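You operate a simulated robot arm through the tools that you are given. There is no shell and no other tool. Be economical: measure what you need, move in short steps, check, and stop when the job is done.

Carry out the task below with a simulated two-armed robot. There is one attempt and no reset: what you move stays moved.

## Task
Wipe the smudges off the wardrobe's four drawer fronts; put the sponge back. What is to be rubbed or washed off counts as gone when no trace of it is left.

Only the result counts: the job must be done as asked and must still hold three seconds after the hand-in. Knocking over, shifting, dropping, spilling or breaking anything else fails it.

## Robot
Two 7-joint arms with two-finger parallel grippers on one trunk, on a base that drives. Base frame: it is fixed to the floor where the robot stands at the start and does not move with it; the origin is under the middle of the robot, x ahead of it, y to its left, z up. Readings come in m, degrees, newtons and seconds.
The left shoulder is at the start at [0.05, 0.187, 1.16], the right one opposite. With the tool pointing down near the work surface each hand reaches from about 0.1 to 0.6 m from the robot's upright axis, wherever it stands, measured 20 degrees to its own side. Places, roughly: lower drawer of the second bay [0.6, 1.1, 0.7]; lower drawer of the third bay [0.6, 0.5, 0.7]; upper drawer of the second bay [0.6, 1.1, 0.9]; upper drawer of the third bay [0.6, 0.5, 0.9]. Payload 3.43 kg a hand.
Tool frame (each hand has its own): the origin (TCP) lies between the finger pads and is the grasp point; the fingertips stand 0.03 m ahead of it; z points along the fingers, y is the line along which they close. Largest opening 0.094 m; finger width 0.028, thickness 0.01; the body of the gripper, 0.05 by 0.096 m, starts 0.055 m behind the TCP.
Orientation is that of the tool frame in the base frame, as a unit quaternion [x, y, z, w]. With the fingers straight down and closing along the base's y, the tool's x points along the base's -x, its y along +y and its z along -z.

## Interface
- The arms move only by the tool drive_tool. It takes "left_motion", "right_motion" or both (then of equal length, played together; a hand with none holds still); each is text: rows parted by semicolons, each of 7 numbers parted by spaces: the shift along the base's x, y, z in m, then the turn, a rotation vector about the base's x, y, z in degrees, then the finger opening in m, from 0 to 0.094. In form: dx dy dz wx wy wz claw; .... A call has 1 to 20 rows; each row is the pose to reach, as a shift and turn from the pose commanded when the call began. Each row takes 0.2 s and may step no farther than 0.05 m and 8.6 degrees from the row before; otherwise, or with a gripper value out of range, the whole call is refused. A pose out of reach is approached as far as the arm can. The call stops where the force on the tool passes 40 N (or 10 N more than at its start, if that is more) or the arm is blocked; 0.2 s more then pass. The fingers move at their own pace (about 0.153 m/s each) and stop on an object; they squeeze with about 35 N. The grip force told is the motor's: it shows also when the fingers shut on nothing. Time passes only in rows, and 0.2 s behind the last, so rows that repeat a pose let the fingers close. The reply holds the time, the measured pose of the TCP, the force on the tool along the base axes, the opening and the grip force, in the units named above and with some noise, with the torque about the TCP (base axes, N m) and any sound that the robot's microphone picked up.
- Cameras (640 x 400 px; columns grow to the right, rows downward): "scene" is now at [0.1302, 0.0421, 1.3104]; the picture's right is [0.51, -0.86, 0.00], its down [-0.58, -0.35, -0.73] and it looks along [0.63, 0.38, -0.68] (base axes); focal length 221 px, centre (320, 200). "left" rides on the left gripper at [0.076, -0.014, -0.103] in its tool frame; the picture's right is [0.18, 0.98, 0.00], its down [-0.75, 0.14, -0.64] and it looks along [-0.63, 0.12, 0.77] (tool axes); focal length 243 px, centre (320, 200). "right" rides on the right gripper at [0.076, 0.014, -0.102] in its tool frame; the picture's right is [-0.18, 0.98, 0.00], its down [-0.75, -0.14, -0.64] and it looks along [-0.63, -0.12, 0.77] (tool axes); focal length 243 px, centre (320, 200). There is no depth. A picture from a camera that has moved, and an enlarged one, comes with that camera's place and axes in the base frame and with its lens.
- get_image(camera): a new picture of that camera. The clock stands still meanwhile.
- slide_trunk(by): slides the trunk up (or, below 0, down) by that many m; the arms and the scene camera ride with it, the base frame stays. It gives what a move gives, with no picture.
- steer(legs): drives the robot by 1 to 6 legs, each [ahead, left, turn to the left] in m, m and degrees, along the robot's own axes; the way and the turn of a leg run together, so that a leg with both is an arc; at most 1.5 m and 180 degrees a leg. The arms and the cameras ride along, it lands a little off, and it stops where it bumps. It gives what a move gives.
- pan_tilt(pan, tilt): turns the head with the scene camera to pan (to the left, within 80 degrees either way) and tilt (down, from -29 to 69), counted from straight ahead of the robot. It gives what a move gives.
- enlarge(camera, box): a new picture of the part [left, top, right, bottom] of that camera's present view, enlarged. The clock stands still meanwhile.
- close_job(): hands the job in; it is judged then, once.

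Work in short steps. Places have to be worked out from the pictures, the camera data and where the tool is seen: move nearer, look again, correct. Check each grasp and each placing, and mend what went wrong. You have 120 turns and 100 pictures in all, those below and enlarged ones among them. Open the grippers and draw the arms clear of the work before you hand the job in, unless the task says otherwise; then end with one line.

The tools are called after "Emit:" as name(argument=value, ...) on one line, values as JSON. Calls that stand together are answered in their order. drive_tool: Moves the arms, as the interface text tells. Its arguments: {"type":"object","properties":{"left_motion":{"type":"string"},"right_motion":{"type":"string"}},"required":[]} The other tools are called the same way: slide_trunk (by) slides the trunk up or down; steer (legs) drives the base; pan_tilt (pan, tilt) turns the head that bears the scene camera; get_image (camera) takes a picture; enlarge (camera, box) takes an enlarged picture of a part of a camera's view; close_job () hands the job in.

At the start:

```text
time: 0.0
left_tcp_pos: [0.2564, 0.3877, 0.9993]
left_ee_rot: [-0.001, 1.0, 0.001, 0.001]
left_wrist_force: [-0.7, -0.1, 0.1]
left_torque: [0.0, 0.0, 0.0]
left_opening: 0.0939
left_finger_force: 0.1
right_tcp_pos: [0.3372, 0.0537, 0.9994]
right_ee_rot: [0.0, 1.0, 0.0, 0.0]
right_wrist_force: [0.0, -0.3, 0.8]
right_torque: [-0.01, 0.01, 0.01]
right_opening: 0.0941
right_finger_force: 0.1
trunk travel left (down, up): [-0.375, 0.057]
robot x, y, heading: [0.0003, -0.0008, 0.1]
head pan, tilt: [30.7, 42.8]
```

scene: 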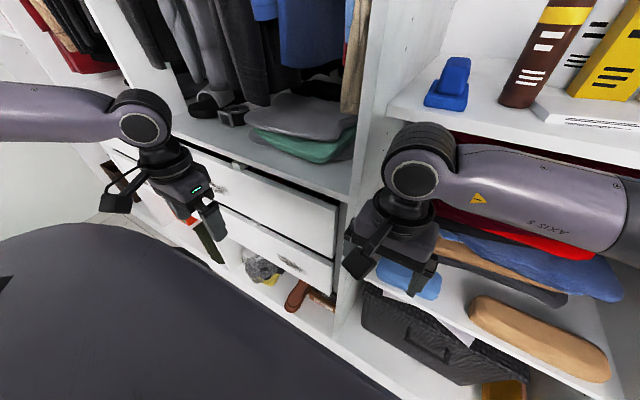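
right: 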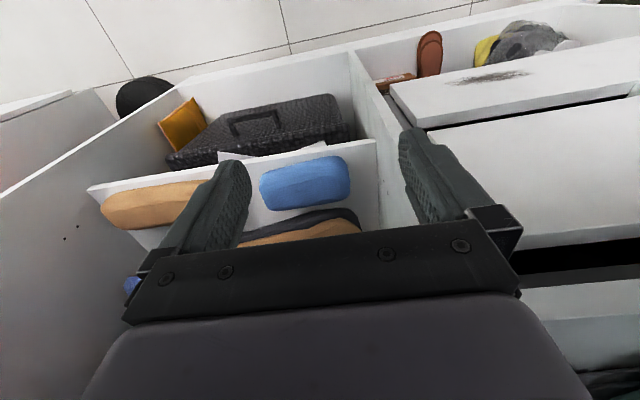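
left: 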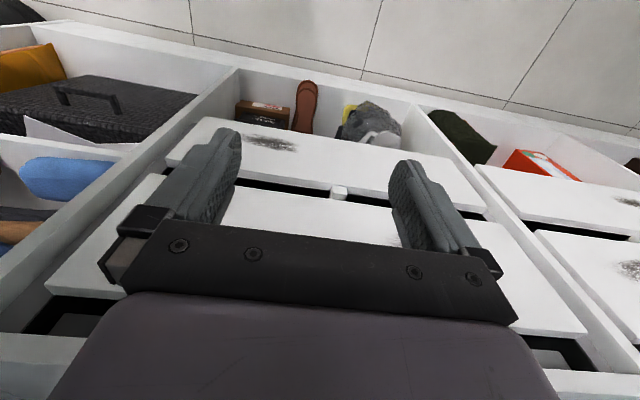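

The pictures show the drawers and several candidates for the sponge on the shelf to the right. I take closer views first.

Emit:
enlarge(camera="scene", box=[340, 220, 640, 400])

Emit:
enlarge(camera="right", box=[80, 80, 400, 280])

Emit:
enlarge(camera="scene", box=[380, 40, 540, 140])

```text
2.13 times, centred on (490, 310) of scene
camera zoom: at [0.1302, 0.0421, 1.3104], right [0.51, -0.86, 0.0], down [-0.58, -0.35, -0.73], along [0.63, 0.38, -0.68], focal length 472 px, centre (-43, -35)
```

zoom: 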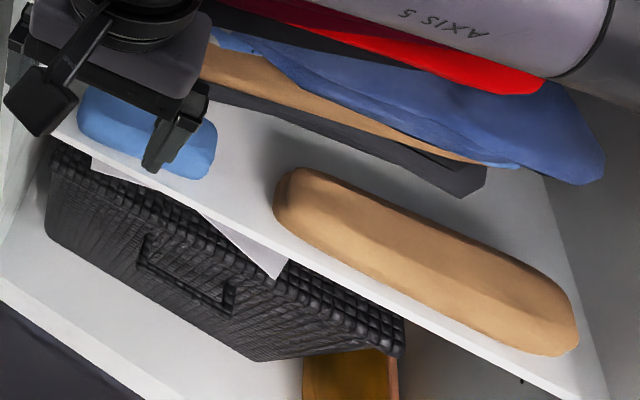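

```text
2.00 times, centred on (240, 180) of right
camera zoom: at [0.2602, 0.0693, 1.1014], right [0.18, 0.98, 0.0], down [0.75, -0.14, 0.64], along [0.63, -0.12, -0.77], focal length 485 px, centre (480, 240)
```

zoom: 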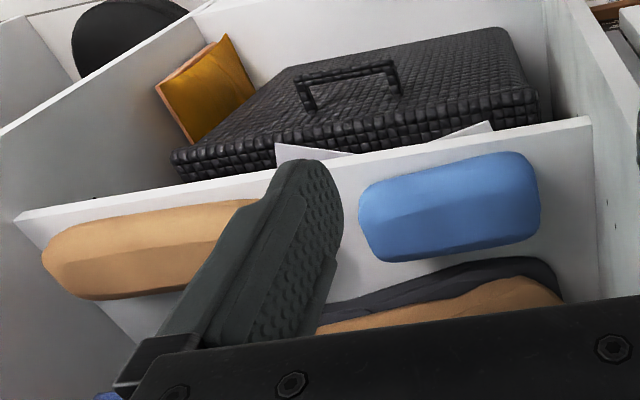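

```text
4.00 times, centred on (460, 90) of scene
camera zoom: at [0.1302, 0.0421, 1.3104], right [0.51, -0.86, 0.0], down [-0.58, -0.35, -0.73], along [0.63, 0.38, -0.68], focal length 886 px, centre (-240, 640)
```

zoom: 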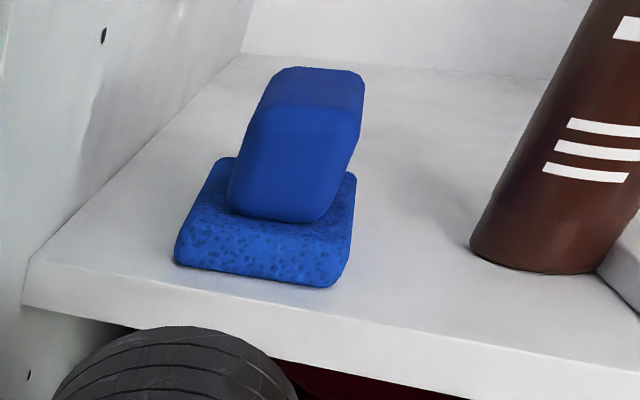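

The blue foam pad with a grip block on the upper shelf looks like the sponge. I turn the head to see the space over it.

Emit:
pan_tilt(pan=0, tilt=15)

Emit:
get_image(camera="scene")

Emit:
pan_tilt(pan=60, tilt=30)

Emit:
get_image(camera="scene")

```text
time: 1.0
left_tcp_pos: [0.2573, 0.3886, 0.9998]
left_ee_rot: [-0.001, 1.0, 0.001, 0.001]
left_wrist_force: [-0.1, -0.1, -0.5]
left_torque: [0.04, 0.0, 0.02]
left_opening: 0.0938
left_finger_force: 0.0
right_tcp_pos: [0.3373, 0.0541, 1.0002]
right_ee_rot: [-0.001, 1.0, -0.001, 0.0]
right_wrist_force: [-0.1, 0.2, -0.7]
right_torque: [0.0, -0.03, 0.02]
right_opening: 0.0941
right_finger_force: 0.1
trunk travel left (down, up): [-0.375, 0.057]
robot x, y, heading: [-0.0026, -0.0041, -0.2]
head pan, tilt: [0.0, 15.0]
```

```text
93 pictures are left
camera scene: at [0.1522, -0.0002, 1.3539], right [0.0, -1.0, 0.0], down [-0.26, 0.0, -0.97], along [0.97, 0.0, -0.26], focal length 221 px, centre (320, 200)
```

scene: 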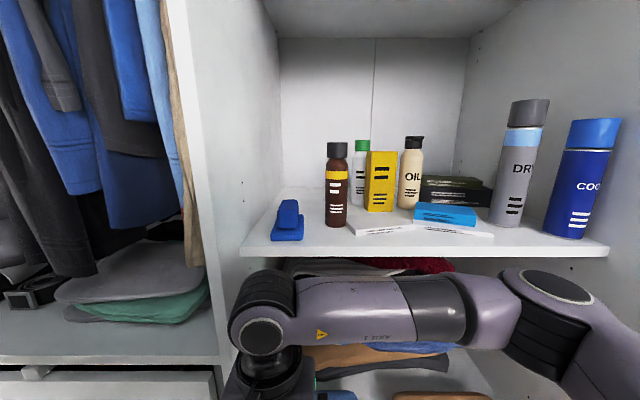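

```text
time: 2.3
left_tcp_pos: [0.257, 0.3886, 1.0008]
left_ee_rot: [-0.001, 1.0, 0.001, 0.001]
left_wrist_force: [0.5, -0.1, -0.4]
left_torque: [-0.03, -0.01, -0.02]
left_opening: 0.0941
left_finger_force: 0.0
right_tcp_pos: [0.3377, 0.054, 1.0005]
right_ee_rot: [0.0, 1.0, 0.001, 0.0]
right_wrist_force: [-0.1, -0.4, 0.4]
right_torque: [-0.03, 0.01, -0.01]
right_opening: 0.094
right_finger_force: 0.1
trunk travel left (down, up): [-0.375, 0.057]
robot x, y, heading: [0.0011, 0.001, 0.0]
head pan, tilt: [60.0, 30.0]
```

```text
92 pictures are left
camera scene: at [0.1041, 0.078, 1.3298], right [0.87, -0.5, 0.0], down [-0.25, -0.43, -0.87], along [0.43, 0.75, -0.5], focal length 221 px, centre (320, 200)
```

scene: 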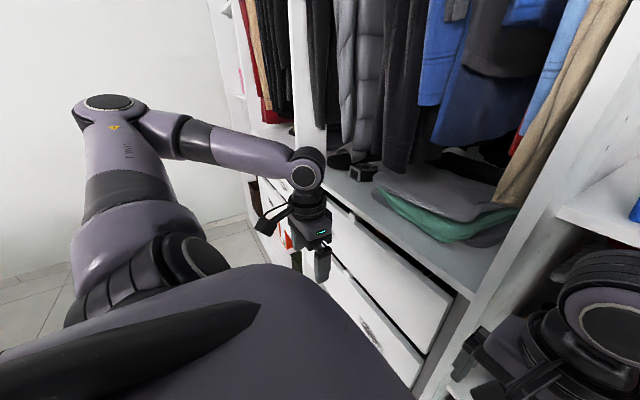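

Triangulating: the drawer fronts lie near x≈0.41, and the sponge is on the shelf near (0.48, 0.05, 1.2). I raise the right hand straight up in front of the shelf and look down at it.

Emit:
drive_tool(right_motion="0 0 0.05 0 0 0 0.094; 0 0 0.1 0 0 0 0.094; 0 0 0.15 0 0 0 0.094; 0 0 0.2 0 0 0 0.094; 0 0 0.25 0 0 0 0.094; 0 0 0.3 0 0 0 0.094; 0 0 0.34 0 0 0 0.094; 0 0 0.34 0 0 0 0.094")

Emit:
get_image(camera="right")

Emit:
pan_tilt(pan=0, tilt=15)

Emit:
get_image(camera="scene")

```text
time: 4.1
left_tcp_pos: [0.2585, 0.3881, 0.9997]
left_ee_rot: [-0.001, 1.0, 0.001, 0.001]
left_wrist_force: [0.2, 0.1, 0.2]
left_torque: [0.03, -0.02, 0.0]
left_opening: 0.094
left_finger_force: 0.0
right_tcp_pos: [0.3369, 0.0542, 1.3409]
right_ee_rot: [0.0, 1.0, 0.0, 0.0]
right_wrist_force: [-0.1, 0.1, 0.2]
right_torque: [-0.03, 0.03, 0.03]
right_opening: 0.0941
right_finger_force: 0.0
trunk travel left (down, up): [-0.375, 0.057]
robot x, y, heading: [-0.0, 0.0015, 0.1]
head pan, tilt: [60.0, 30.0]
```

```text
91 pictures are left
camera right: at [0.2606, 0.0698, 1.4417], right [0.18, 0.98, 0.0], down [0.75, -0.14, 0.64], along [0.63, -0.12, -0.77], focal length 243 px, centre (320, 200)
```

right: 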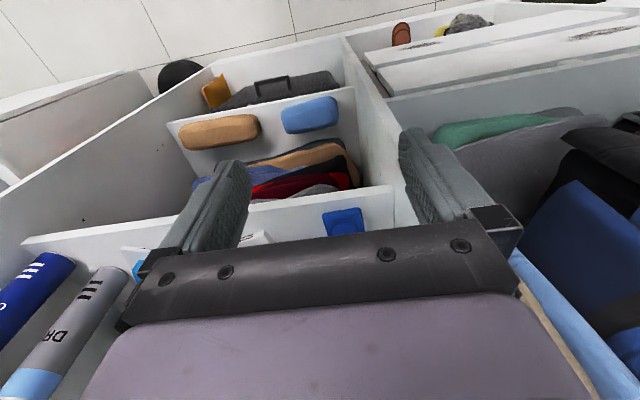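

```text
time: 5.4
left_tcp_pos: [0.2573, 0.3892, 1.0003]
left_ee_rot: [0.0, 1.0, 0.001, 0.001]
left_wrist_force: [-0.9, -0.2, -0.5]
left_torque: [0.0, 0.01, 0.02]
left_opening: 0.0939
left_finger_force: 0.1
right_tcp_pos: [0.337, 0.0553, 1.3405]
right_ee_rot: [0.0, 1.0, 0.0, 0.0]
right_wrist_force: [-0.3, -0.4, 1.2]
right_torque: [0.03, 0.03, 0.0]
right_opening: 0.094
right_finger_force: 0.1
trunk travel left (down, up): [-0.375, 0.057]
robot x, y, heading: [-0.0064, -0.0016, -0.1]
head pan, tilt: [0.0, 15.0]
```

```text
90 pictures are left
camera scene: at [0.1522, -0.0002, 1.354], right [0.0, -1.0, 0.0], down [-0.26, 0.0, -0.97], along [0.97, 0.0, -0.26], focal length 221 px, centre (320, 200)
```

scene: 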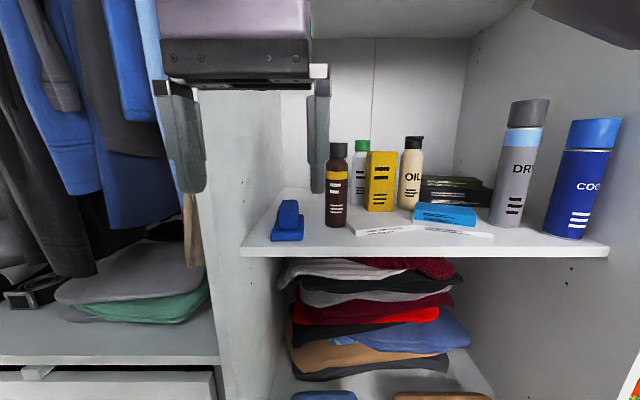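

Emit:
enlarge(camera="right", box=[270, 170, 430, 270])

Emit:
enlarge(camera="scene", box=[230, 170, 358, 250])

```text
4.00 times, centred on (350, 220) of right
camera zoom: at [0.26, 0.0702, 1.4415], right [0.18, 0.98, 0.0], down [0.75, -0.14, 0.64], along [0.63, -0.12, -0.77], focal length 970 px, centre (200, 120)
```

zoom: 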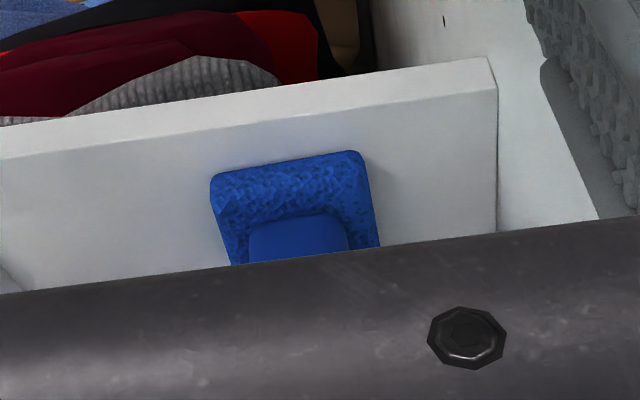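

```text
5.00 times, centred on (294, 210) of scene
camera zoom: at [0.1522, -0.0002, 1.354], right [0.0, -1.0, 0.0], down [-0.26, 0.0, -0.97], along [0.97, 0.0, -0.26], focal length 1107 px, centre (450, 150)
```

zoom: 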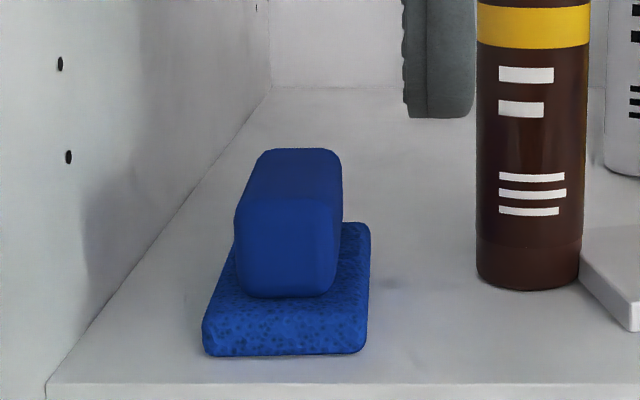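

The sponge spans x≈0.488–0.568, y≈0.03–0.08, with a grip block 0.033 wide whose top is at z≈1.25. I narrow the fingers to 0.06 and move forward above it, then check.

Emit:
drive_tool(right_motion="0 0.001 0 0 0 0 0.06; 0.03 0.001 0 0 0 0 0.06; 0.06 0.001 0 0 0 0 0.06; 0.09 0.001 0 0 0 0 0.06; 0.12 0.001 0 0 0 0 0.06; 0.12 0.001 0 0 0 0 0.06")

Emit:
get_image(camera="scene")

Emit:
get_image(camera="right")

```text
time: 7.0
left_tcp_pos: [0.2578, 0.3876, 1.0005]
left_ee_rot: [-0.001, 1.0, 0.001, 0.001]
left_wrist_force: [0.8, -0.6, 0.1]
left_torque: [0.0, -0.01, -0.01]
left_opening: 0.0938
left_finger_force: 0.0
right_tcp_pos: [0.4291, 0.0018, 1.3514]
right_ee_rot: [0.029, 0.998, 0.046, 0.018]
right_wrist_force: [-0.1, -0.4, -0.2]
right_torque: [-0.02, 0.02, -0.01]
right_opening: 0.06
right_finger_force: 0.0
right hand out of reach, approached as far as the arm can: row 3, 4, 5, 6
trunk travel left (down, up): [-0.375, 0.057]
robot x, y, heading: [0.0028, -0.0017, -0.1]
head pan, tilt: [0.0, 15.0]
stopped in row 6 (right hand): the arm was blocked; the commanded pose is now the measured one
```

```text
87 pictures are left
camera scene: at [0.1523, -0.0006, 1.354], right [0.0, -1.0, 0.0], down [-0.26, 0.0, -0.97], along [0.97, 0.0, -0.26], focal length 221 px, centre (320, 200)
```

scene: 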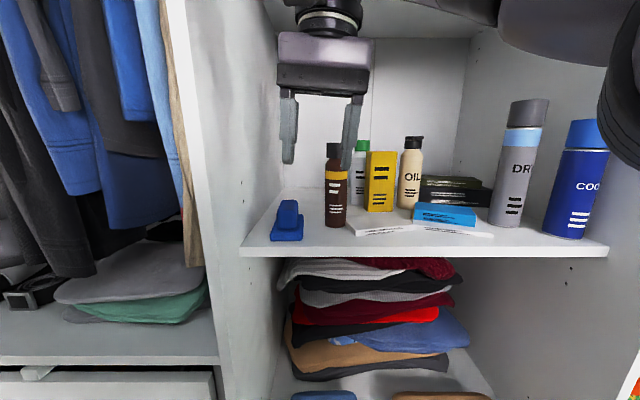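

```text
86 pictures are left
camera right: at [0.3495, 0.0122, 1.451], right [0.24, 0.97, 0.1], down [0.72, -0.24, 0.65], along [0.65, -0.09, -0.75], focal length 243 px, centre (320, 200)
```

right: 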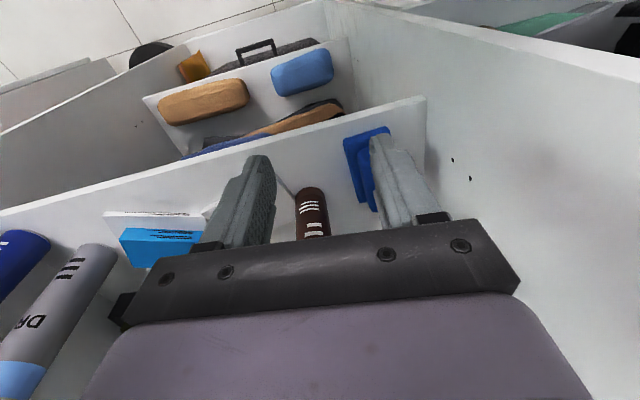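

The arm is at its reach limit. I draw the hand back and straighten it, then raise the trunk and drive sideways so the shoulder is in front of the sponge.

Emit:
drive_tool(right_motion="-0.04 0.02 0 -2.6 1 1.6 0.06; -0.08 0.05 -0.005 -5.3 2.1 3.3 0.06; -0.11 0.053 -0.01 -5.3 2.1 3.3 0.06; -0.13 0.053 -0.03 -5.3 2.1 3.3 0.06; -0.13 0.053 -0.03 -5.3 2.1 3.3 0.06")

Emit:
slide_trunk(by=0.055)

Emit:
steer(legs=[[0, 0.24, 0]])

Emit:
get_image(camera="scene")

```text
refused: row 2 steps farther than a row can; nothing moved
```

```text
time: 7.9
left_tcp_pos: [0.2574, 0.3889, 1.0552]
left_ee_rot: [0.0, 1.0, 0.0, 0.001]
left_wrist_force: [0.2, -0.2, -0.9]
left_torque: [0.0, 0.03, -0.02]
left_opening: 0.0941
left_finger_force: 0.1
right_tcp_pos: [0.4292, 0.0031, 1.406]
right_ee_rot: [0.027, 0.999, 0.044, 0.017]
right_wrist_force: [-0.5, -0.2, 0.6]
right_torque: [0.01, -0.01, -0.03]
right_opening: 0.0595
right_finger_force: 0.1
trunk travel left (down, up): [-0.43, 0.002]
robot x, y, heading: [0.0027, -0.0029, 0.1]
head pan, tilt: [0.0, 15.0]
```

```text
time: 9.5
left_tcp_pos: [0.2572, 0.4774, 1.0557]
left_ee_rot: [-0.001, 1.0, 0.0, 0.001]
left_wrist_force: [-0.5, 0.1, 0.6]
left_torque: [0.0, -0.02, 0.0]
left_opening: 0.0941
left_finger_force: 0.1
right_tcp_pos: [0.4302, 0.0852, 1.4075]
right_ee_rot: [0.03, 0.999, 0.038, 0.017]
right_wrist_force: [-0.2, -2.3, -1.0]
right_torque: [0.04, 0.01, 0.03]
right_opening: 0.0591
right_finger_force: 0.1
trunk travel left (down, up): [-0.43, 0.002]
robot x, y, heading: [0.0006, 0.0874, -0.1]
head pan, tilt: [0.0, 15.0]
stopped in leg 1: the force on the tool passed its limit at 60 N (the readings are from after the stop); the commanded pose is now the measured one
```

```text
85 pictures are left
camera scene: at [0.1523, 0.0875, 1.409], right [0.0, -1.0, 0.0], down [-0.26, 0.0, -0.97], along [0.97, 0.0, -0.26], focal length 221 px, centre (320, 200)
```

scene: 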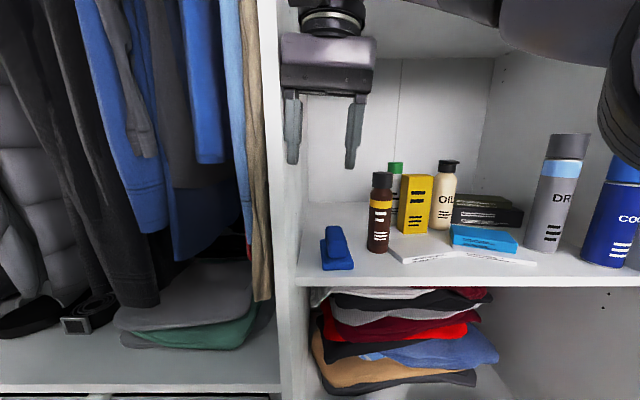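

The refused retreat let the side drive bring the hand against the divider panel; nothing looks displaced. I now move the hand off the panel and back out, and will only drive after checking.

Emit:
drive_tool(right_motion="0 -0.03 0 0 0 0 0.06; -0.04 -0.03 -0.01 -2.6 1 1.6 0.06; -0.07 -0.03 -0.03 -5 2 3.1 0.06; -0.1 -0.03 -0.05 -5 2 3.1 0.06; -0.12 -0.03 -0.07 -5 2 3.1 0.06; -0.14 -0.03 -0.08 -5 2 3.1 0.06; -0.14 -0.03 -0.08 -5 2 3.1 0.06")

```text
time: 11.1
left_tcp_pos: [0.2581, 0.4771, 1.0546]
left_ee_rot: [0.0, 1.0, 0.002, 0.001]
left_wrist_force: [0.4, 0.8, -0.2]
left_torque: [0.01, -0.02, 0.01]
left_opening: 0.0937
left_finger_force: 0.0
right_tcp_pos: [0.2909, 0.0551, 1.326]
right_ee_rot: [0.002, 1.0, -0.006, 0.0]
right_wrist_force: [0.3, 0.1, -0.3]
right_torque: [-0.02, 0.05, -0.01]
right_opening: 0.06
right_finger_force: 0.1
trunk travel left (down, up): [-0.43, 0.002]
robot x, y, heading: [-0.0012, 0.09, 0.1]
head pan, tilt: [0.0, 15.0]
```

The hand is clear at x=0.29. I drive 0.16 m left.

Emit:
steer(legs=[[0, 0.16, 0]])

```text
time: 13.1
left_tcp_pos: [0.2574, 0.6338, 1.0539]
left_ee_rot: [-0.001, 1.0, 0.0, 0.001]
left_wrist_force: [0.0, -0.1, 0.2]
left_torque: [0.0, 0.0, 0.0]
left_opening: 0.094
left_finger_force: 0.1
right_tcp_pos: [0.2899, 0.2126, 1.3261]
right_ee_rot: [0.002, 1.0, -0.006, 0.0]
right_wrist_force: [0.4, -0.4, -0.1]
right_torque: [0.01, -0.03, 0.01]
right_opening: 0.0601
right_finger_force: 0.0
trunk travel left (down, up): [-0.43, 0.002]
robot x, y, heading: [0.0034, 0.2477, 0.1]
head pan, tilt: [0.0, 15.0]
```

Next I bring the hand to y≈0.057 in front of the shelf, down to z≈1.30, then forward to x≈0.40.

Emit:
drive_tool(right_motion="0 -0.04 0 0 0 0 0.06; 0 -0.08 0 0 0 0 0.06; 0 -0.12 -0.01 0 0 0 0.06; 0 -0.155 -0.02 0 0 0 0.06; 0.04 -0.155 -0.025 0 0 0 0.06; 0.08 -0.155 -0.025 0 0 0 0.06; 0.12 -0.155 -0.025 0 0 0 0.06; 0.12 -0.155 -0.025 0 0 0 0.06")

Emit:
get_image(camera="scene")

Emit:
get_image(camera="right")

```text
time: 14.9
left_tcp_pos: [0.2562, 0.6341, 1.0557]
left_ee_rot: [-0.001, 1.0, 0.001, 0.0]
left_wrist_force: [-0.4, -0.4, -0.1]
left_torque: [0.02, -0.01, -0.03]
left_opening: 0.094
left_finger_force: 0.2
right_tcp_pos: [0.4101, 0.0583, 1.3022]
right_ee_rot: [0.003, 1.0, -0.006, 0.0]
right_wrist_force: [0.5, -0.5, -0.5]
right_torque: [0.02, -0.03, 0.02]
right_opening: 0.0598
right_finger_force: 0.0
trunk travel left (down, up): [-0.43, 0.002]
robot x, y, heading: [0.0009, 0.2448, -0.1]
head pan, tilt: [0.0, 15.0]
```

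```text
84 pictures are left
camera scene: at [0.1518, 0.2444, 1.4091], right [0.0, -1.0, 0.0], down [-0.26, 0.0, -0.97], along [0.97, 0.0, -0.26], focal length 221 px, centre (320, 200)
```

scene: 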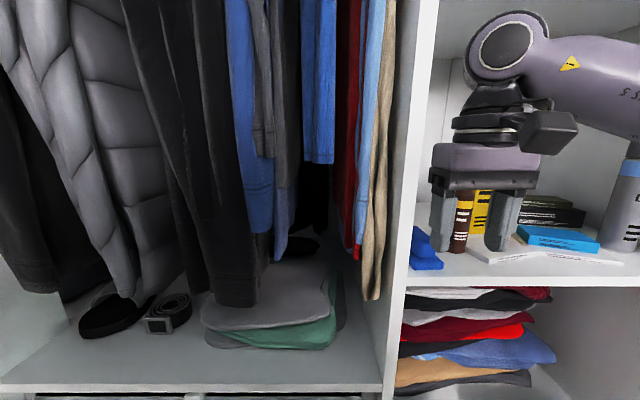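

```text
83 pictures are left
camera right: at [0.3334, 0.0741, 1.403], right [0.19, 0.98, -0.01], down [0.75, -0.14, 0.64], along [0.63, -0.13, -0.77], focal length 243 px, centre (320, 200)
```

right: 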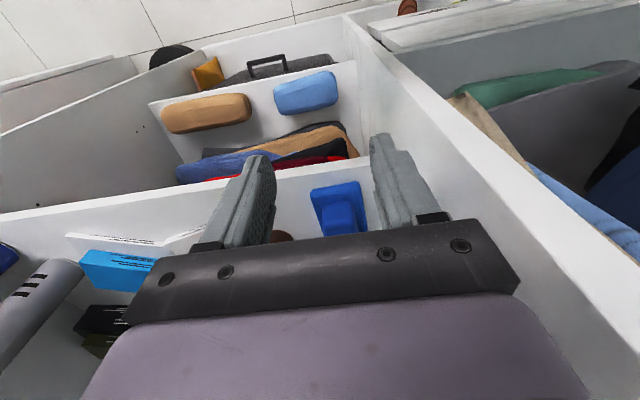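

Emit:
enlarge(camera="right", box=[270, 150, 430, 250])

```text
4.00 times, centred on (350, 200) of right
camera zoom: at [0.3334, 0.0741, 1.403], right [0.19, 0.98, -0.01], down [0.75, -0.14, 0.64], along [0.63, -0.13, -0.77], focal length 970 px, centre (200, 200)
```

zoom: 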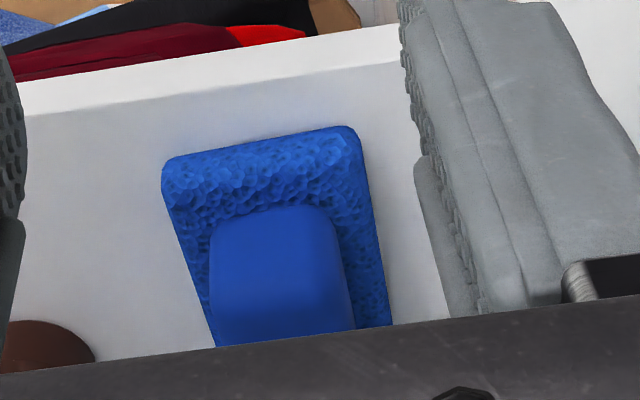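

The hand is aligned in y (handle centre ≈0.06). I advance to x≈0.522 with slight extra height, then look.

Emit:
drive_tool(right_motion="0.03 0.001 0.01 0 0 0 0.065; 0.06 0.001 0.01 0 0 0 0.065; 0.09 0.001 0.01 0 0 0 0.065; 0.112 0.001 0.01 0 0 0 0.065; 0.112 0.001 0.01 0 0 0 0.065")

Emit:
pan_tilt(pan=-25, tilt=15)

Emit:
get_image(camera="scene")

Emit:
get_image(camera="right")

```text
time: 16.1
left_tcp_pos: [0.2569, 0.6328, 1.054]
left_ee_rot: [0.0, 1.0, 0.001, 0.001]
left_wrist_force: [-0.3, 0.0, 0.0]
left_torque: [0.01, 0.0, -0.03]
left_opening: 0.0942
left_finger_force: 0.1
right_tcp_pos: [0.5224, 0.0582, 1.3095]
right_ee_rot: [0.001, 1.0, -0.006, 0.0]
right_wrist_force: [0.1, 0.6, 0.5]
right_torque: [0.03, 0.0, -0.02]
right_opening: 0.0649
right_finger_force: 0.0
trunk travel left (down, up): [-0.43, 0.002]
robot x, y, heading: [-0.0001, 0.2445, 0.0]
head pan, tilt: [0.0, 15.0]
```

```text
time: 17.0
left_tcp_pos: [0.2573, 0.6342, 1.0557]
left_ee_rot: [-0.001, 1.0, 0.002, 0.001]
left_wrist_force: [0.5, -0.6, -0.2]
left_torque: [0.01, -0.02, -0.05]
left_opening: 0.094
left_finger_force: 0.0
right_tcp_pos: [0.5208, 0.0585, 1.3097]
right_ee_rot: [0.002, 1.0, -0.006, 0.0]
right_wrist_force: [-1.2, 0.2, -0.5]
right_torque: [-0.02, -0.02, 0.02]
right_opening: 0.0647
right_finger_force: 0.1
trunk travel left (down, up): [-0.43, 0.002]
robot x, y, heading: [-0.001, 0.2447, 0.0]
head pan, tilt: [-25.0, 15.0]
```

```text
81 pictures are left
camera scene: at [0.1435, 0.2052, 1.409], right [-0.42, -0.91, 0.0], down [-0.23, 0.11, -0.97], along [0.88, -0.41, -0.26], focal length 221 px, centre (320, 200)
```

scene: 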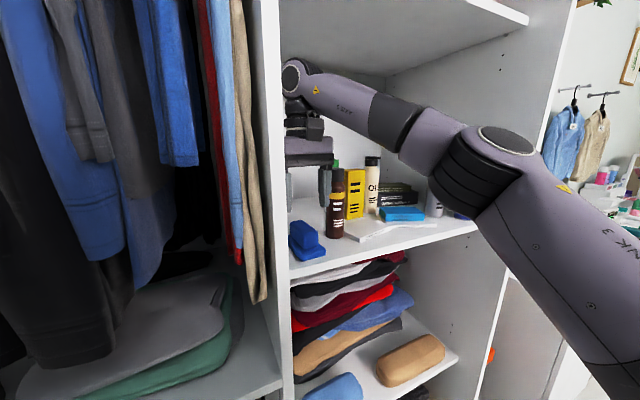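

```text
80 pictures are left
camera right: at [0.4449, 0.0756, 1.4121], right [0.19, 0.98, -0.01], down [0.75, -0.14, 0.64], along [0.63, -0.13, -0.77], focal length 243 px, centre (320, 200)
```

right: 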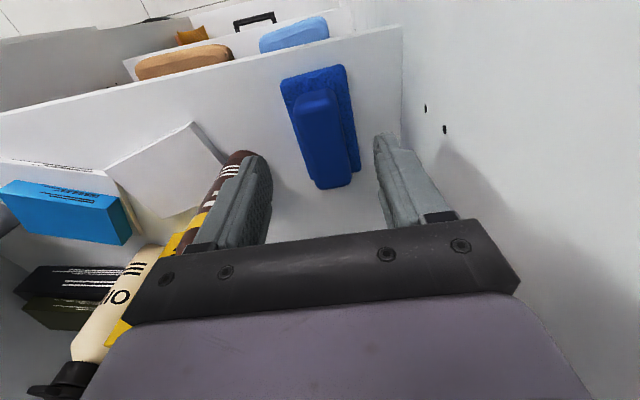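

Handle spans x≈0.49–0.567 at y≈0.0615. I correct by (+0.008, +0.003), descend to z≈1.252 and close.

Emit:
drive_tool(right_motion="0.008 0.003 0 0 0 0 0.065; 0.008 0.003 -0.02 0 0 0 0.065; 0.008 0.003 -0.04 0 0 0 0.065; 0.008 0.003 -0.05 0 0 0 0.065; 0.008 0.003 -0.056 0 0 0 0.065; 0.008 0.003 -0.056 0 0 0 0.065")

Emit:
enlarge(camera="scene", box=[260, 120, 420, 280])

Emit:
get_image(camera="right")

```text
time: 18.4
left_tcp_pos: [0.2581, 0.6345, 1.0562]
left_ee_rot: [-0.001, 1.0, 0.001, 0.0]
left_wrist_force: [0.2, 0.1, 0.4]
left_torque: [0.03, -0.02, -0.02]
left_opening: 0.094
left_finger_force: 0.0
right_tcp_pos: [0.5291, 0.061, 1.2565]
right_ee_rot: [0.002, 1.0, -0.006, -0.001]
right_wrist_force: [-0.3, -0.8, 0.9]
right_torque: [0.0, 0.0, 0.0]
right_opening: 0.0651
right_finger_force: 0.0
trunk travel left (down, up): [-0.43, 0.002]
robot x, y, heading: [-0.0053, 0.246, 0.0]
head pan, tilt: [-25.0, 15.0]
```

```text
2.50 times, centred on (340, 200) of scene
camera zoom: at [0.1434, 0.2052, 1.409], right [-0.42, -0.91, 0.0], down [-0.23, 0.11, -0.97], along [0.88, -0.41, -0.26], focal length 554 px, centre (270, 200)
```

zoom: 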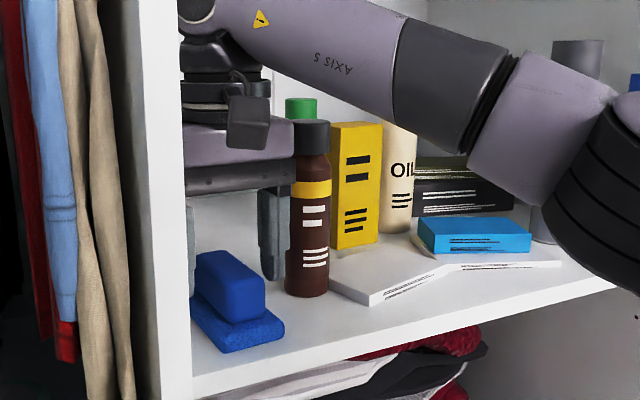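

```text
78 pictures are left
camera right: at [0.4529, 0.0781, 1.3567], right [0.19, 0.98, -0.01], down [0.75, -0.14, 0.64], along [0.63, -0.13, -0.77], focal length 243 px, centre (320, 200)
```

right: 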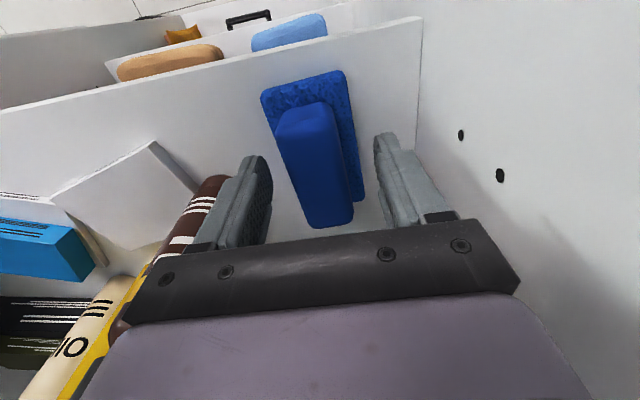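

The handle sits between the fingers and centred. I lower 4 mm and close.

Emit:
drive_tool(right_motion="0 0 -0.004 0 0 0 0.065; 0 0 -0.004 0 0 0 0.045; 0 0 -0.004 0 0 0 0.02; 0 0 -0.004 0 0 0 0.02; 0 0 -0.004 0 0 0 0.02")

Emit:
get_image(camera="right")

```text
time: 19.6
left_tcp_pos: [0.2567, 0.6336, 1.0561]
left_ee_rot: [-0.001, 1.0, 0.001, 0.0]
left_wrist_force: [0.5, -0.4, -0.7]
left_torque: [0.03, 0.0, -0.03]
left_opening: 0.0941
left_finger_force: 0.0
right_tcp_pos: [0.5295, 0.061, 1.2511]
right_ee_rot: [0.002, 1.0, -0.006, -0.001]
right_wrist_force: [0.2, -0.2, 0.0]
right_torque: [-0.02, 0.01, 0.0]
right_opening: 0.0331
right_finger_force: 34.9
trunk travel left (down, up): [-0.43, 0.002]
robot x, y, heading: [0.0008, 0.2474, 0.1]
head pan, tilt: [-25.0, 15.0]
```

```text
77 pictures are left
camera right: at [0.453, 0.0778, 1.3527], right [0.19, 0.98, -0.01], down [0.75, -0.14, 0.64], along [0.63, -0.13, -0.77], focal length 243 px, centre (320, 200)
```

right: 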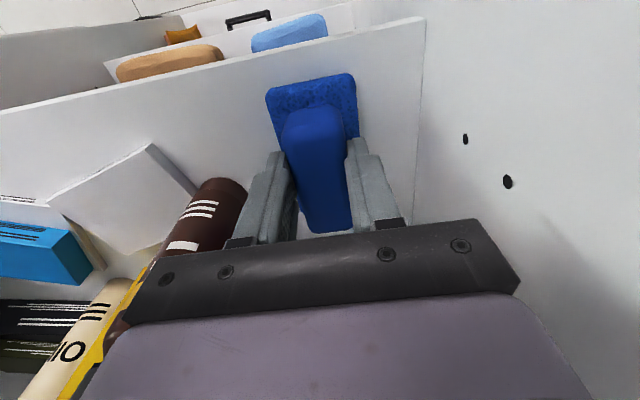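

Gripped at 0.033 opening, resting TCP at (0.5295, 0.061, 1.251). I lift 0.04 and draw back out of the bay.

Emit:
drive_tool(right_motion="0 0 0.02 0 0 0 0.02; 0 0 0.04 0 0 0 0.02; -0.04 0 0.045 0 0 0 0.02; -0.08 0 0.045 0 0 0 0.02; -0.12 0 0.045 0 0 0 0.02; -0.16 0 0.045 0 0 0 0.02; -0.2 0 0.045 0 0 0 0.02; -0.24 0 0.045 0 0 0 0.02; -0.24 0 0.045 0 0 0 0.02")

Emit:
pan_tilt(pan=0, tilt=50)

Emit:
get_image(camera="scene")

Emit:
get_image(camera="left")

```text
time: 21.6
left_tcp_pos: [0.2583, 0.634, 1.0546]
left_ee_rot: [-0.002, 1.0, 0.001, 0.001]
left_wrist_force: [-0.1, -0.2, 0.0]
left_torque: [-0.01, 0.01, 0.02]
left_opening: 0.094
left_finger_force: 0.0
right_tcp_pos: [0.2904, 0.0614, 1.2962]
right_ee_rot: [0.002, 1.0, -0.006, -0.002]
right_wrist_force: [-0.2, -0.5, -0.3]
right_torque: [-0.01, 0.03, -0.01]
right_opening: 0.033
right_finger_force: 34.6
trunk travel left (down, up): [-0.43, 0.002]
robot x, y, heading: [-0.0035, 0.2485, -0.0]
head pan, tilt: [-25.0, 15.0]
```

```text
time: 22.6
left_tcp_pos: [0.2567, 0.6333, 1.0547]
left_ee_rot: [-0.001, 1.0, 0.001, 0.0]
left_wrist_force: [-0.5, -0.3, -0.1]
left_torque: [-0.02, 0.03, -0.01]
left_opening: 0.0939
left_finger_force: 0.0
right_tcp_pos: [0.2901, 0.0611, 1.2964]
right_ee_rot: [0.003, 1.0, -0.007, 0.001]
right_wrist_force: [0.7, 0.6, 0.0]
right_torque: [-0.03, 0.03, 0.0]
right_opening: 0.033
right_finger_force: 34.8
trunk travel left (down, up): [-0.43, 0.002]
robot x, y, heading: [0.002, 0.2443, -0.2]
head pan, tilt: [0.0, 50.0]
```

```text
76 pictures are left
camera scene: at [0.1359, 0.2446, 1.3553], right [0.0, -1.0, 0.0], down [-0.77, 0.0, -0.64], along [0.64, 0.0, -0.77], focal length 221 px, centre (320, 200)
```

scene: 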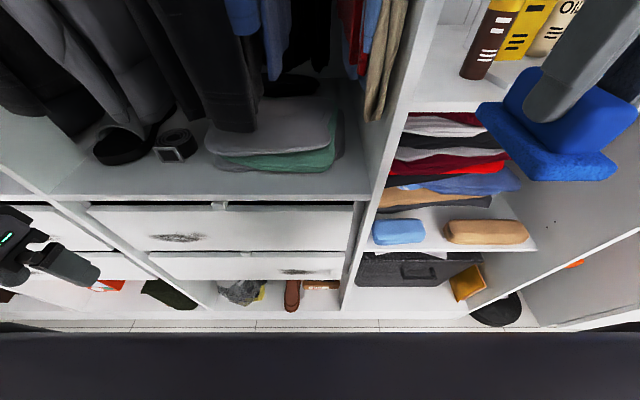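

```text
75 pictures are left
camera left: at [0.1823, 0.619, 1.1571], right [-0.19, 0.98, 0.0], down [0.75, 0.14, 0.64], along [0.63, 0.12, -0.77], focal length 243 px, centre (320, 200)
```

left: 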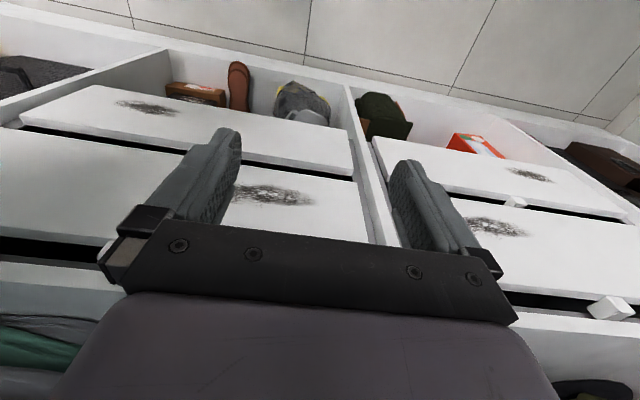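

The smudges are seen: third bay upper ≈(0.592, 0.88), lower ≈(0.317, 0.665); second bay upper ≈(0.952, 0.876), lower ≈(1.185, 0.66) in (y, z), on a face at x≈0.412. I back the robot up to get room to turn the hand forward.

Emit:
steer(legs=[[-0.25, 0, 0]])

```text
time: 24.4
left_tcp_pos: [0.0061, 0.6339, 1.0549]
left_ee_rot: [-0.001, 1.0, 0.002, 0.001]
left_wrist_force: [0.0, 0.2, 0.2]
left_torque: [0.02, -0.02, -0.01]
left_opening: 0.0941
left_finger_force: 0.1
right_tcp_pos: [0.038, 0.0608, 1.2969]
right_ee_rot: [0.003, 1.0, -0.007, 0.0]
right_wrist_force: [-0.9, -0.5, -0.2]
right_torque: [0.01, 0.0, -0.01]
right_opening: 0.0327
right_finger_force: 35.4
trunk travel left (down, up): [-0.43, 0.002]
robot x, y, heading: [-0.2545, 0.2476, -0.1]
head pan, tilt: [0.0, 50.0]
```

Now I pitch the fingers from down to forward while moving ahead and down, in small steps.

Emit:
drive_tool(right_motion="0.02 0 -0.01 0 -8.2 0 0.02; 0.04 0 -0.02 0 -16.4 0 0.02; 0.06 0 -0.03 0 -24.5 0 0.02; 0.08 0 -0.05 0 -32.7 0 0.02; 0.1 0 -0.07 0 -40.9 0 0.02; 0.12 0 -0.09 0 -49.1 0 0.02; 0.14 0 -0.11 0 -57.3 0 0.02; 0.15 0 -0.13 0 -65.5 0 0.02; 0.16 0 -0.15 0 -73.6 0 0.02; 0.17 0 -0.17 0 -81.8 0 0.02; 0.18 0 -0.19 0 -90 0 0.02; 0.18 0 -0.19 0 -90 0 0.02")

Emit:
get_image(camera="scene")

Emit:
get_image(camera="right")

```text
time: 27.0
left_tcp_pos: [0.0081, 0.6338, 1.0543]
left_ee_rot: [-0.001, 1.0, 0.001, 0.001]
left_wrist_force: [0.8, 0.6, -0.1]
left_torque: [0.0, 0.02, -0.01]
left_opening: 0.094
left_finger_force: 0.0
right_tcp_pos: [0.1971, 0.0673, 1.1493]
right_ee_rot: [0.002, 0.807, 0.001, 0.59]
right_wrist_force: [-0.9, 0.4, -0.2]
right_torque: [0.0, 0.04, 0.03]
right_opening: 0.033
right_finger_force: 35.0
right hand out of reach, approached as far as the arm can: row 9, 10, 11, 12
trunk travel left (down, up): [-0.43, 0.002]
robot x, y, heading: [-0.2495, 0.2432, -0.2]
head pan, tilt: [0.0, 50.0]
```

```text
74 pictures are left
camera scene: at [-0.1146, 0.2446, 1.3553], right [0.0, -1.0, 0.0], down [-0.77, 0.0, -0.64], along [0.64, 0.0, -0.77], focal length 221 px, centre (320, 200)
```

scene: 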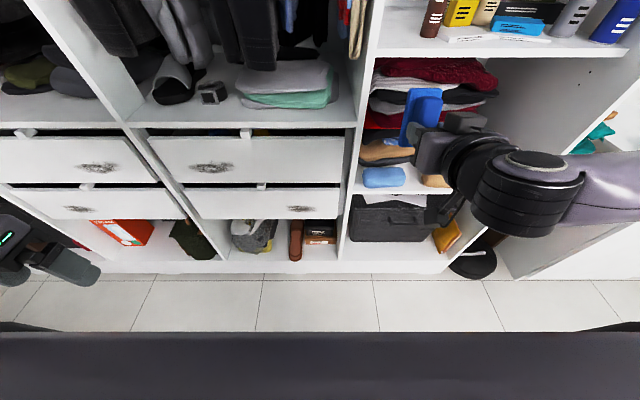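

```text
73 pictures are left
camera right: at [0.0754, 0.0829, 1.1064], right [0.06, 0.98, 0.18], down [-0.38, -0.14, 0.91], along [0.92, -0.12, 0.37], focal length 243 px, centre (320, 200)
```

right: 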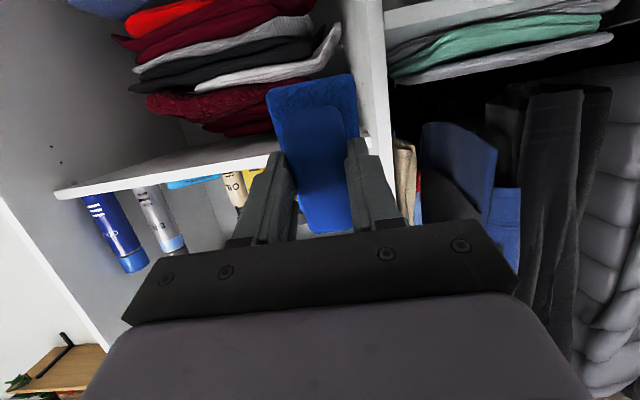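

The turn stopped at about 72°, a wrist limit at this posture. I lower the trunk so the shoulder is level with the drawers, and then extend further.

Emit:
slide_trunk(by=-0.35)

```text
time: 30.4
left_tcp_pos: [0.0061, 0.6338, 0.7051]
left_ee_rot: [0.0, 1.0, 0.002, 0.0]
left_wrist_force: [-0.6, -0.1, -0.5]
left_torque: [0.0, -0.01, -0.01]
left_opening: 0.0943
left_finger_force: 0.1
right_tcp_pos: [0.1965, 0.0668, 0.7997]
right_ee_rot: [0.001, 0.807, 0.001, 0.591]
right_wrist_force: [0.4, -0.4, -1.3]
right_torque: [0.05, 0.03, 0.02]
right_opening: 0.0331
right_finger_force: 35.4
trunk travel left (down, up): [-0.08, 0.352]
robot x, y, heading: [-0.2493, 0.2482, -0.0]
head pan, tilt: [0.0, 50.0]
```

I drive left 0.525 m so the hand stands in front of the third bay's upper smudge.

Emit:
steer(legs=[[0, 0.525, 0]])

Emit:
drive_tool(right_motion="0.02 0 0.015 0 -5 0 0.02; 0.04 0 0.03 0 -10 0 0.02; 0.06 0 0.05 0 -14 0 0.02; 0.08 0 0.08 0 -18 0 0.02; 0.08 0 0.08 0 -18 0 0.02")

Emit:
get_image(camera="scene")

Emit:
get_image(camera="right")

```text
time: 35.5
left_tcp_pos: [0.0067, 1.1578, 0.7055]
left_ee_rot: [-0.003, 1.0, 0.0, 0.001]
left_wrist_force: [1.2, -0.2, 0.6]
left_torque: [0.0, 0.0, -0.04]
left_opening: 0.0938
left_finger_force: 0.0
right_tcp_pos: [0.1978, 0.5936, 0.7989]
right_ee_rot: [0.001, 0.807, 0.001, 0.59]
right_wrist_force: [-1.0, 0.4, -0.7]
right_torque: [-0.02, 0.02, 0.0]
right_opening: 0.0325
right_finger_force: 35.1
trunk travel left (down, up): [-0.08, 0.352]
robot x, y, heading: [-0.2476, 0.7702, 0.1]
head pan, tilt: [0.0, 50.0]
```

```text
time: 36.8
left_tcp_pos: [0.005, 1.1582, 0.7039]
left_ee_rot: [-0.002, 1.0, 0.001, 0.001]
left_wrist_force: [-1.2, -0.7, -0.1]
left_torque: [0.0, -0.02, -0.01]
left_opening: 0.0942
left_finger_force: 0.0
right_tcp_pos: [0.2749, 0.6001, 0.8866]
right_ee_rot: [0.0, 0.706, 0.001, 0.708]
right_wrist_force: [-0.6, 0.5, -1.4]
right_torque: [-0.01, 0.03, -0.01]
right_opening: 0.0329
right_finger_force: 35.0
right hand out of reach, approached as far as the arm can: row 3, 4, 5
trunk travel left (down, up): [-0.08, 0.352]
robot x, y, heading: [-0.2525, 0.768, -0.0]
head pan, tilt: [0.0, 50.0]
```

```text
72 pictures are left
camera scene: at [-0.1152, 0.769, 1.0053], right [0.0, -1.0, 0.0], down [-0.77, 0.0, -0.64], along [0.64, 0.0, -0.77], focal length 221 px, centre (320, 200)
```

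scene: 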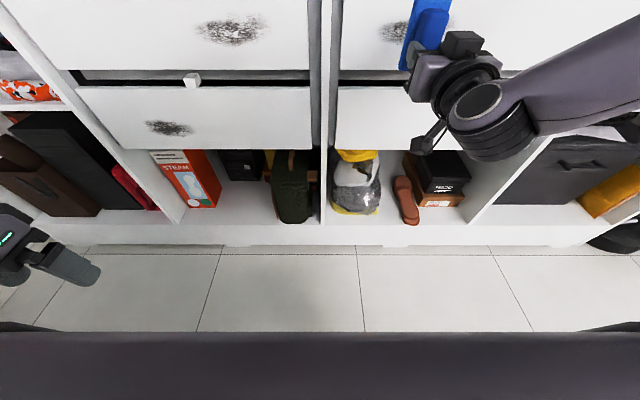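

```text
71 pictures are left
camera right: at [0.1727, 0.6163, 0.8081], right [0.0, 0.98, 0.19], down [-0.64, -0.14, 0.75], along [0.76, -0.12, 0.63], focal length 243 px, centre (320, 200)
```

right: 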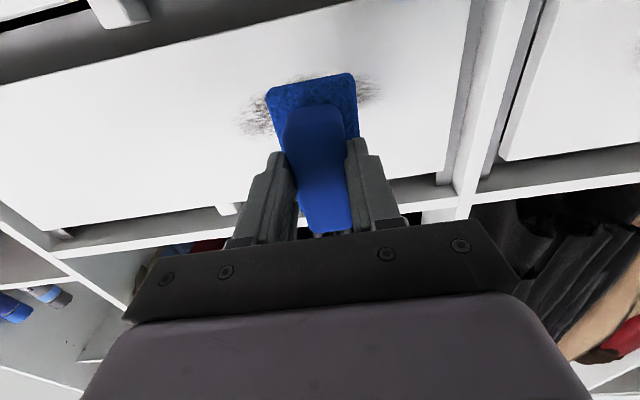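

The sponge face now points straight at the drawer. I look level at the drawer fronts to measure smudge extents.

Emit:
pan_tilt(pan=-10, tilt=20)

Emit:
get_image(camera="scene")

```text
time: 37.7
left_tcp_pos: [0.0054, 1.1598, 0.704]
left_ee_rot: [-0.002, 1.0, 0.001, 0.0]
left_wrist_force: [-0.3, 0.2, -0.3]
left_torque: [-0.01, 0.0, -0.01]
left_opening: 0.094
left_finger_force: 0.0
right_tcp_pos: [0.2753, 0.6009, 0.885]
right_ee_rot: [0.001, 0.706, 0.001, 0.708]
right_wrist_force: [0.2, 0.7, -1.2]
right_torque: [-0.02, 0.02, 0.03]
right_opening: 0.0329
right_finger_force: 35.1
trunk travel left (down, up): [-0.08, 0.352]
robot x, y, heading: [-0.2534, 0.7677, 0.1]
head pan, tilt: [-10.0, 20.0]
```

```text
70 pictures are left
camera scene: at [-0.1004, 0.7529, 1.0508], right [-0.17, -0.99, 0.0], down [-0.34, 0.06, -0.94], along [0.93, -0.16, -0.34], focal length 221 px, centre (320, 200)
```

scene: 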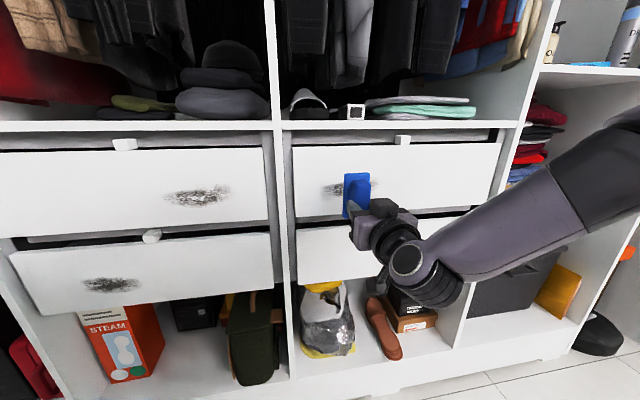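

Smudge 3U spans y≈0.52–0.66 at z≈0.885, about 0.14×0.05 m. I move the sponge to its left end and close to the face.

Emit:
drive_tool(right_motion="0.02 0.03 0 0 0 0 0.02; 0.04 0.06 0 0 0 0 0.02; 0.06 0.07 0 0 0 0 0.02; 0.06 0.07 0 0 0 0 0.02")

```text
time: 38.7
left_tcp_pos: [0.0046, 1.158, 0.7057]
left_ee_rot: [-0.003, 1.0, 0.001, 0.002]
left_wrist_force: [1.2, 0.8, -0.7]
left_torque: [0.01, 0.01, 0.0]
left_opening: 0.0939
left_finger_force: 0.0
right_tcp_pos: [0.3355, 0.6714, 0.8857]
right_ee_rot: [-0.002, 0.705, 0.003, 0.71]
right_wrist_force: [-1.0, -0.3, -0.5]
right_torque: [-0.04, 0.01, 0.01]
right_opening: 0.0328
right_finger_force: 34.9
trunk travel left (down, up): [-0.08, 0.352]
robot x, y, heading: [-0.248, 0.7681, 0.5]
head pan, tilt: [-10.0, 20.0]
```

Good tracking. I approach the face in small steps and watch the force.

Emit:
drive_tool(right_motion="0.005 0 0.002 0 0 0 0.02; 0.01 0 0.002 0 0 0 0.02; 0.014 0 0.002 0 0 0 0.02; 0.018 0 0.002 0 0 0 0.02; 0.018 0 0.002 0 0 0 0.02")

Emit:
enlarge(camera="scene", box=[280, 120, 440, 240])

```text
time: 39.9
left_tcp_pos: [0.0042, 1.1572, 0.7062]
left_ee_rot: [-0.002, 1.0, 0.001, 0.003]
left_wrist_force: [0.3, 0.1, -0.3]
left_torque: [0.02, -0.02, 0.0]
left_opening: 0.0939
left_finger_force: 0.1
right_tcp_pos: [0.3503, 0.6701, 0.8865]
right_ee_rot: [-0.002, 0.706, 0.003, 0.709]
right_wrist_force: [-38.7, -5.8, -6.0]
right_torque: [0.05, 0.26, -0.61]
right_opening: 0.0331
right_finger_force: 35.7
trunk travel left (down, up): [-0.08, 0.352]
robot x, y, heading: [-0.2482, 0.7673, 0.2]
head pan, tilt: [-10.0, 20.0]
```

```text
3.33 times, centred on (360, 180) of scene
camera zoom: at [-0.1033, 0.7523, 1.0512], right [-0.17, -0.99, 0.0], down [-0.33, 0.06, -0.94], along [0.93, -0.16, -0.34], focal length 738 px, centre (187, 267)
```

zoom: 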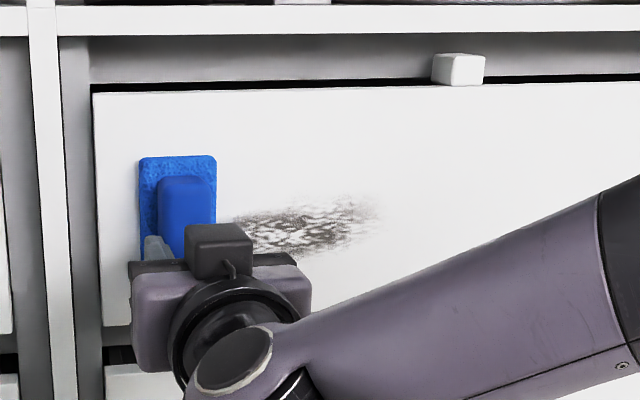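

Contact at x≈0.350 with 39 N, too firm. I ease off about 2.5 mm, go 12 mm lower to centre on the smudge, and sweep right and back.

Emit:
drive_tool(right_motion="-0.003 0 0 0 0 0 0.02; -0.003 0 -0.01 0 0 0 0.02; -0.003 -0.02 -0.01 0 0 0 0.02; -0.003 -0.04 -0.01 0 0 0 0.02; -0.003 -0.06 -0.01 0 0 0 0.02; -0.003 -0.08 -0.01 0 0 0 0.02; -0.003 -0.1 -0.01 0 0 0 0.02; -0.003 -0.12 -0.01 0 0 0 0.02; -0.003 -0.14 -0.01 0 0 0 0.02; -0.003 -0.16 -0.01 0 0 0 0.02; -0.003 -0.16 -0.01 0 0 0 0.02")

Emit:
enlarge(camera="scene", box=[280, 120, 440, 240])

```text
time: 42.3
left_tcp_pos: [0.0047, 1.1581, 0.7048]
left_ee_rot: [-0.003, 1.0, 0.0, 0.002]
left_wrist_force: [-0.1, -0.2, 0.4]
left_torque: [0.03, -0.03, 0.0]
left_opening: 0.0939
left_finger_force: 0.0
right_tcp_pos: [0.348, 0.5452, 0.9277]
right_ee_rot: [0.008, 0.716, -0.008, 0.698]
right_wrist_force: [-10.3, 3.3, -1.1]
right_torque: [-0.19, -0.56, 0.46]
right_opening: 0.0328
right_finger_force: 35.1
right hand out of reach, approached as far as the arm can: row 5, 6, 7, 8, 9, 10, 11
trunk travel left (down, up): [-0.08, 0.352]
robot x, y, heading: [-0.2516, 0.7632, 0.1]
head pan, tilt: [-10.0, 20.0]
```

```text
3.33 times, centred on (360, 180) of scene
camera zoom: at [-0.1014, 0.7531, 1.051], right [-0.17, -0.99, 0.0], down [-0.34, 0.06, -0.94], along [0.93, -0.16, -0.34], focal length 738 px, centre (187, 267)
```

zoom: 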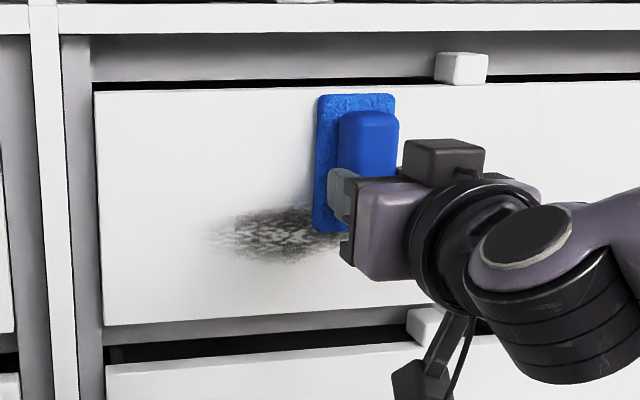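

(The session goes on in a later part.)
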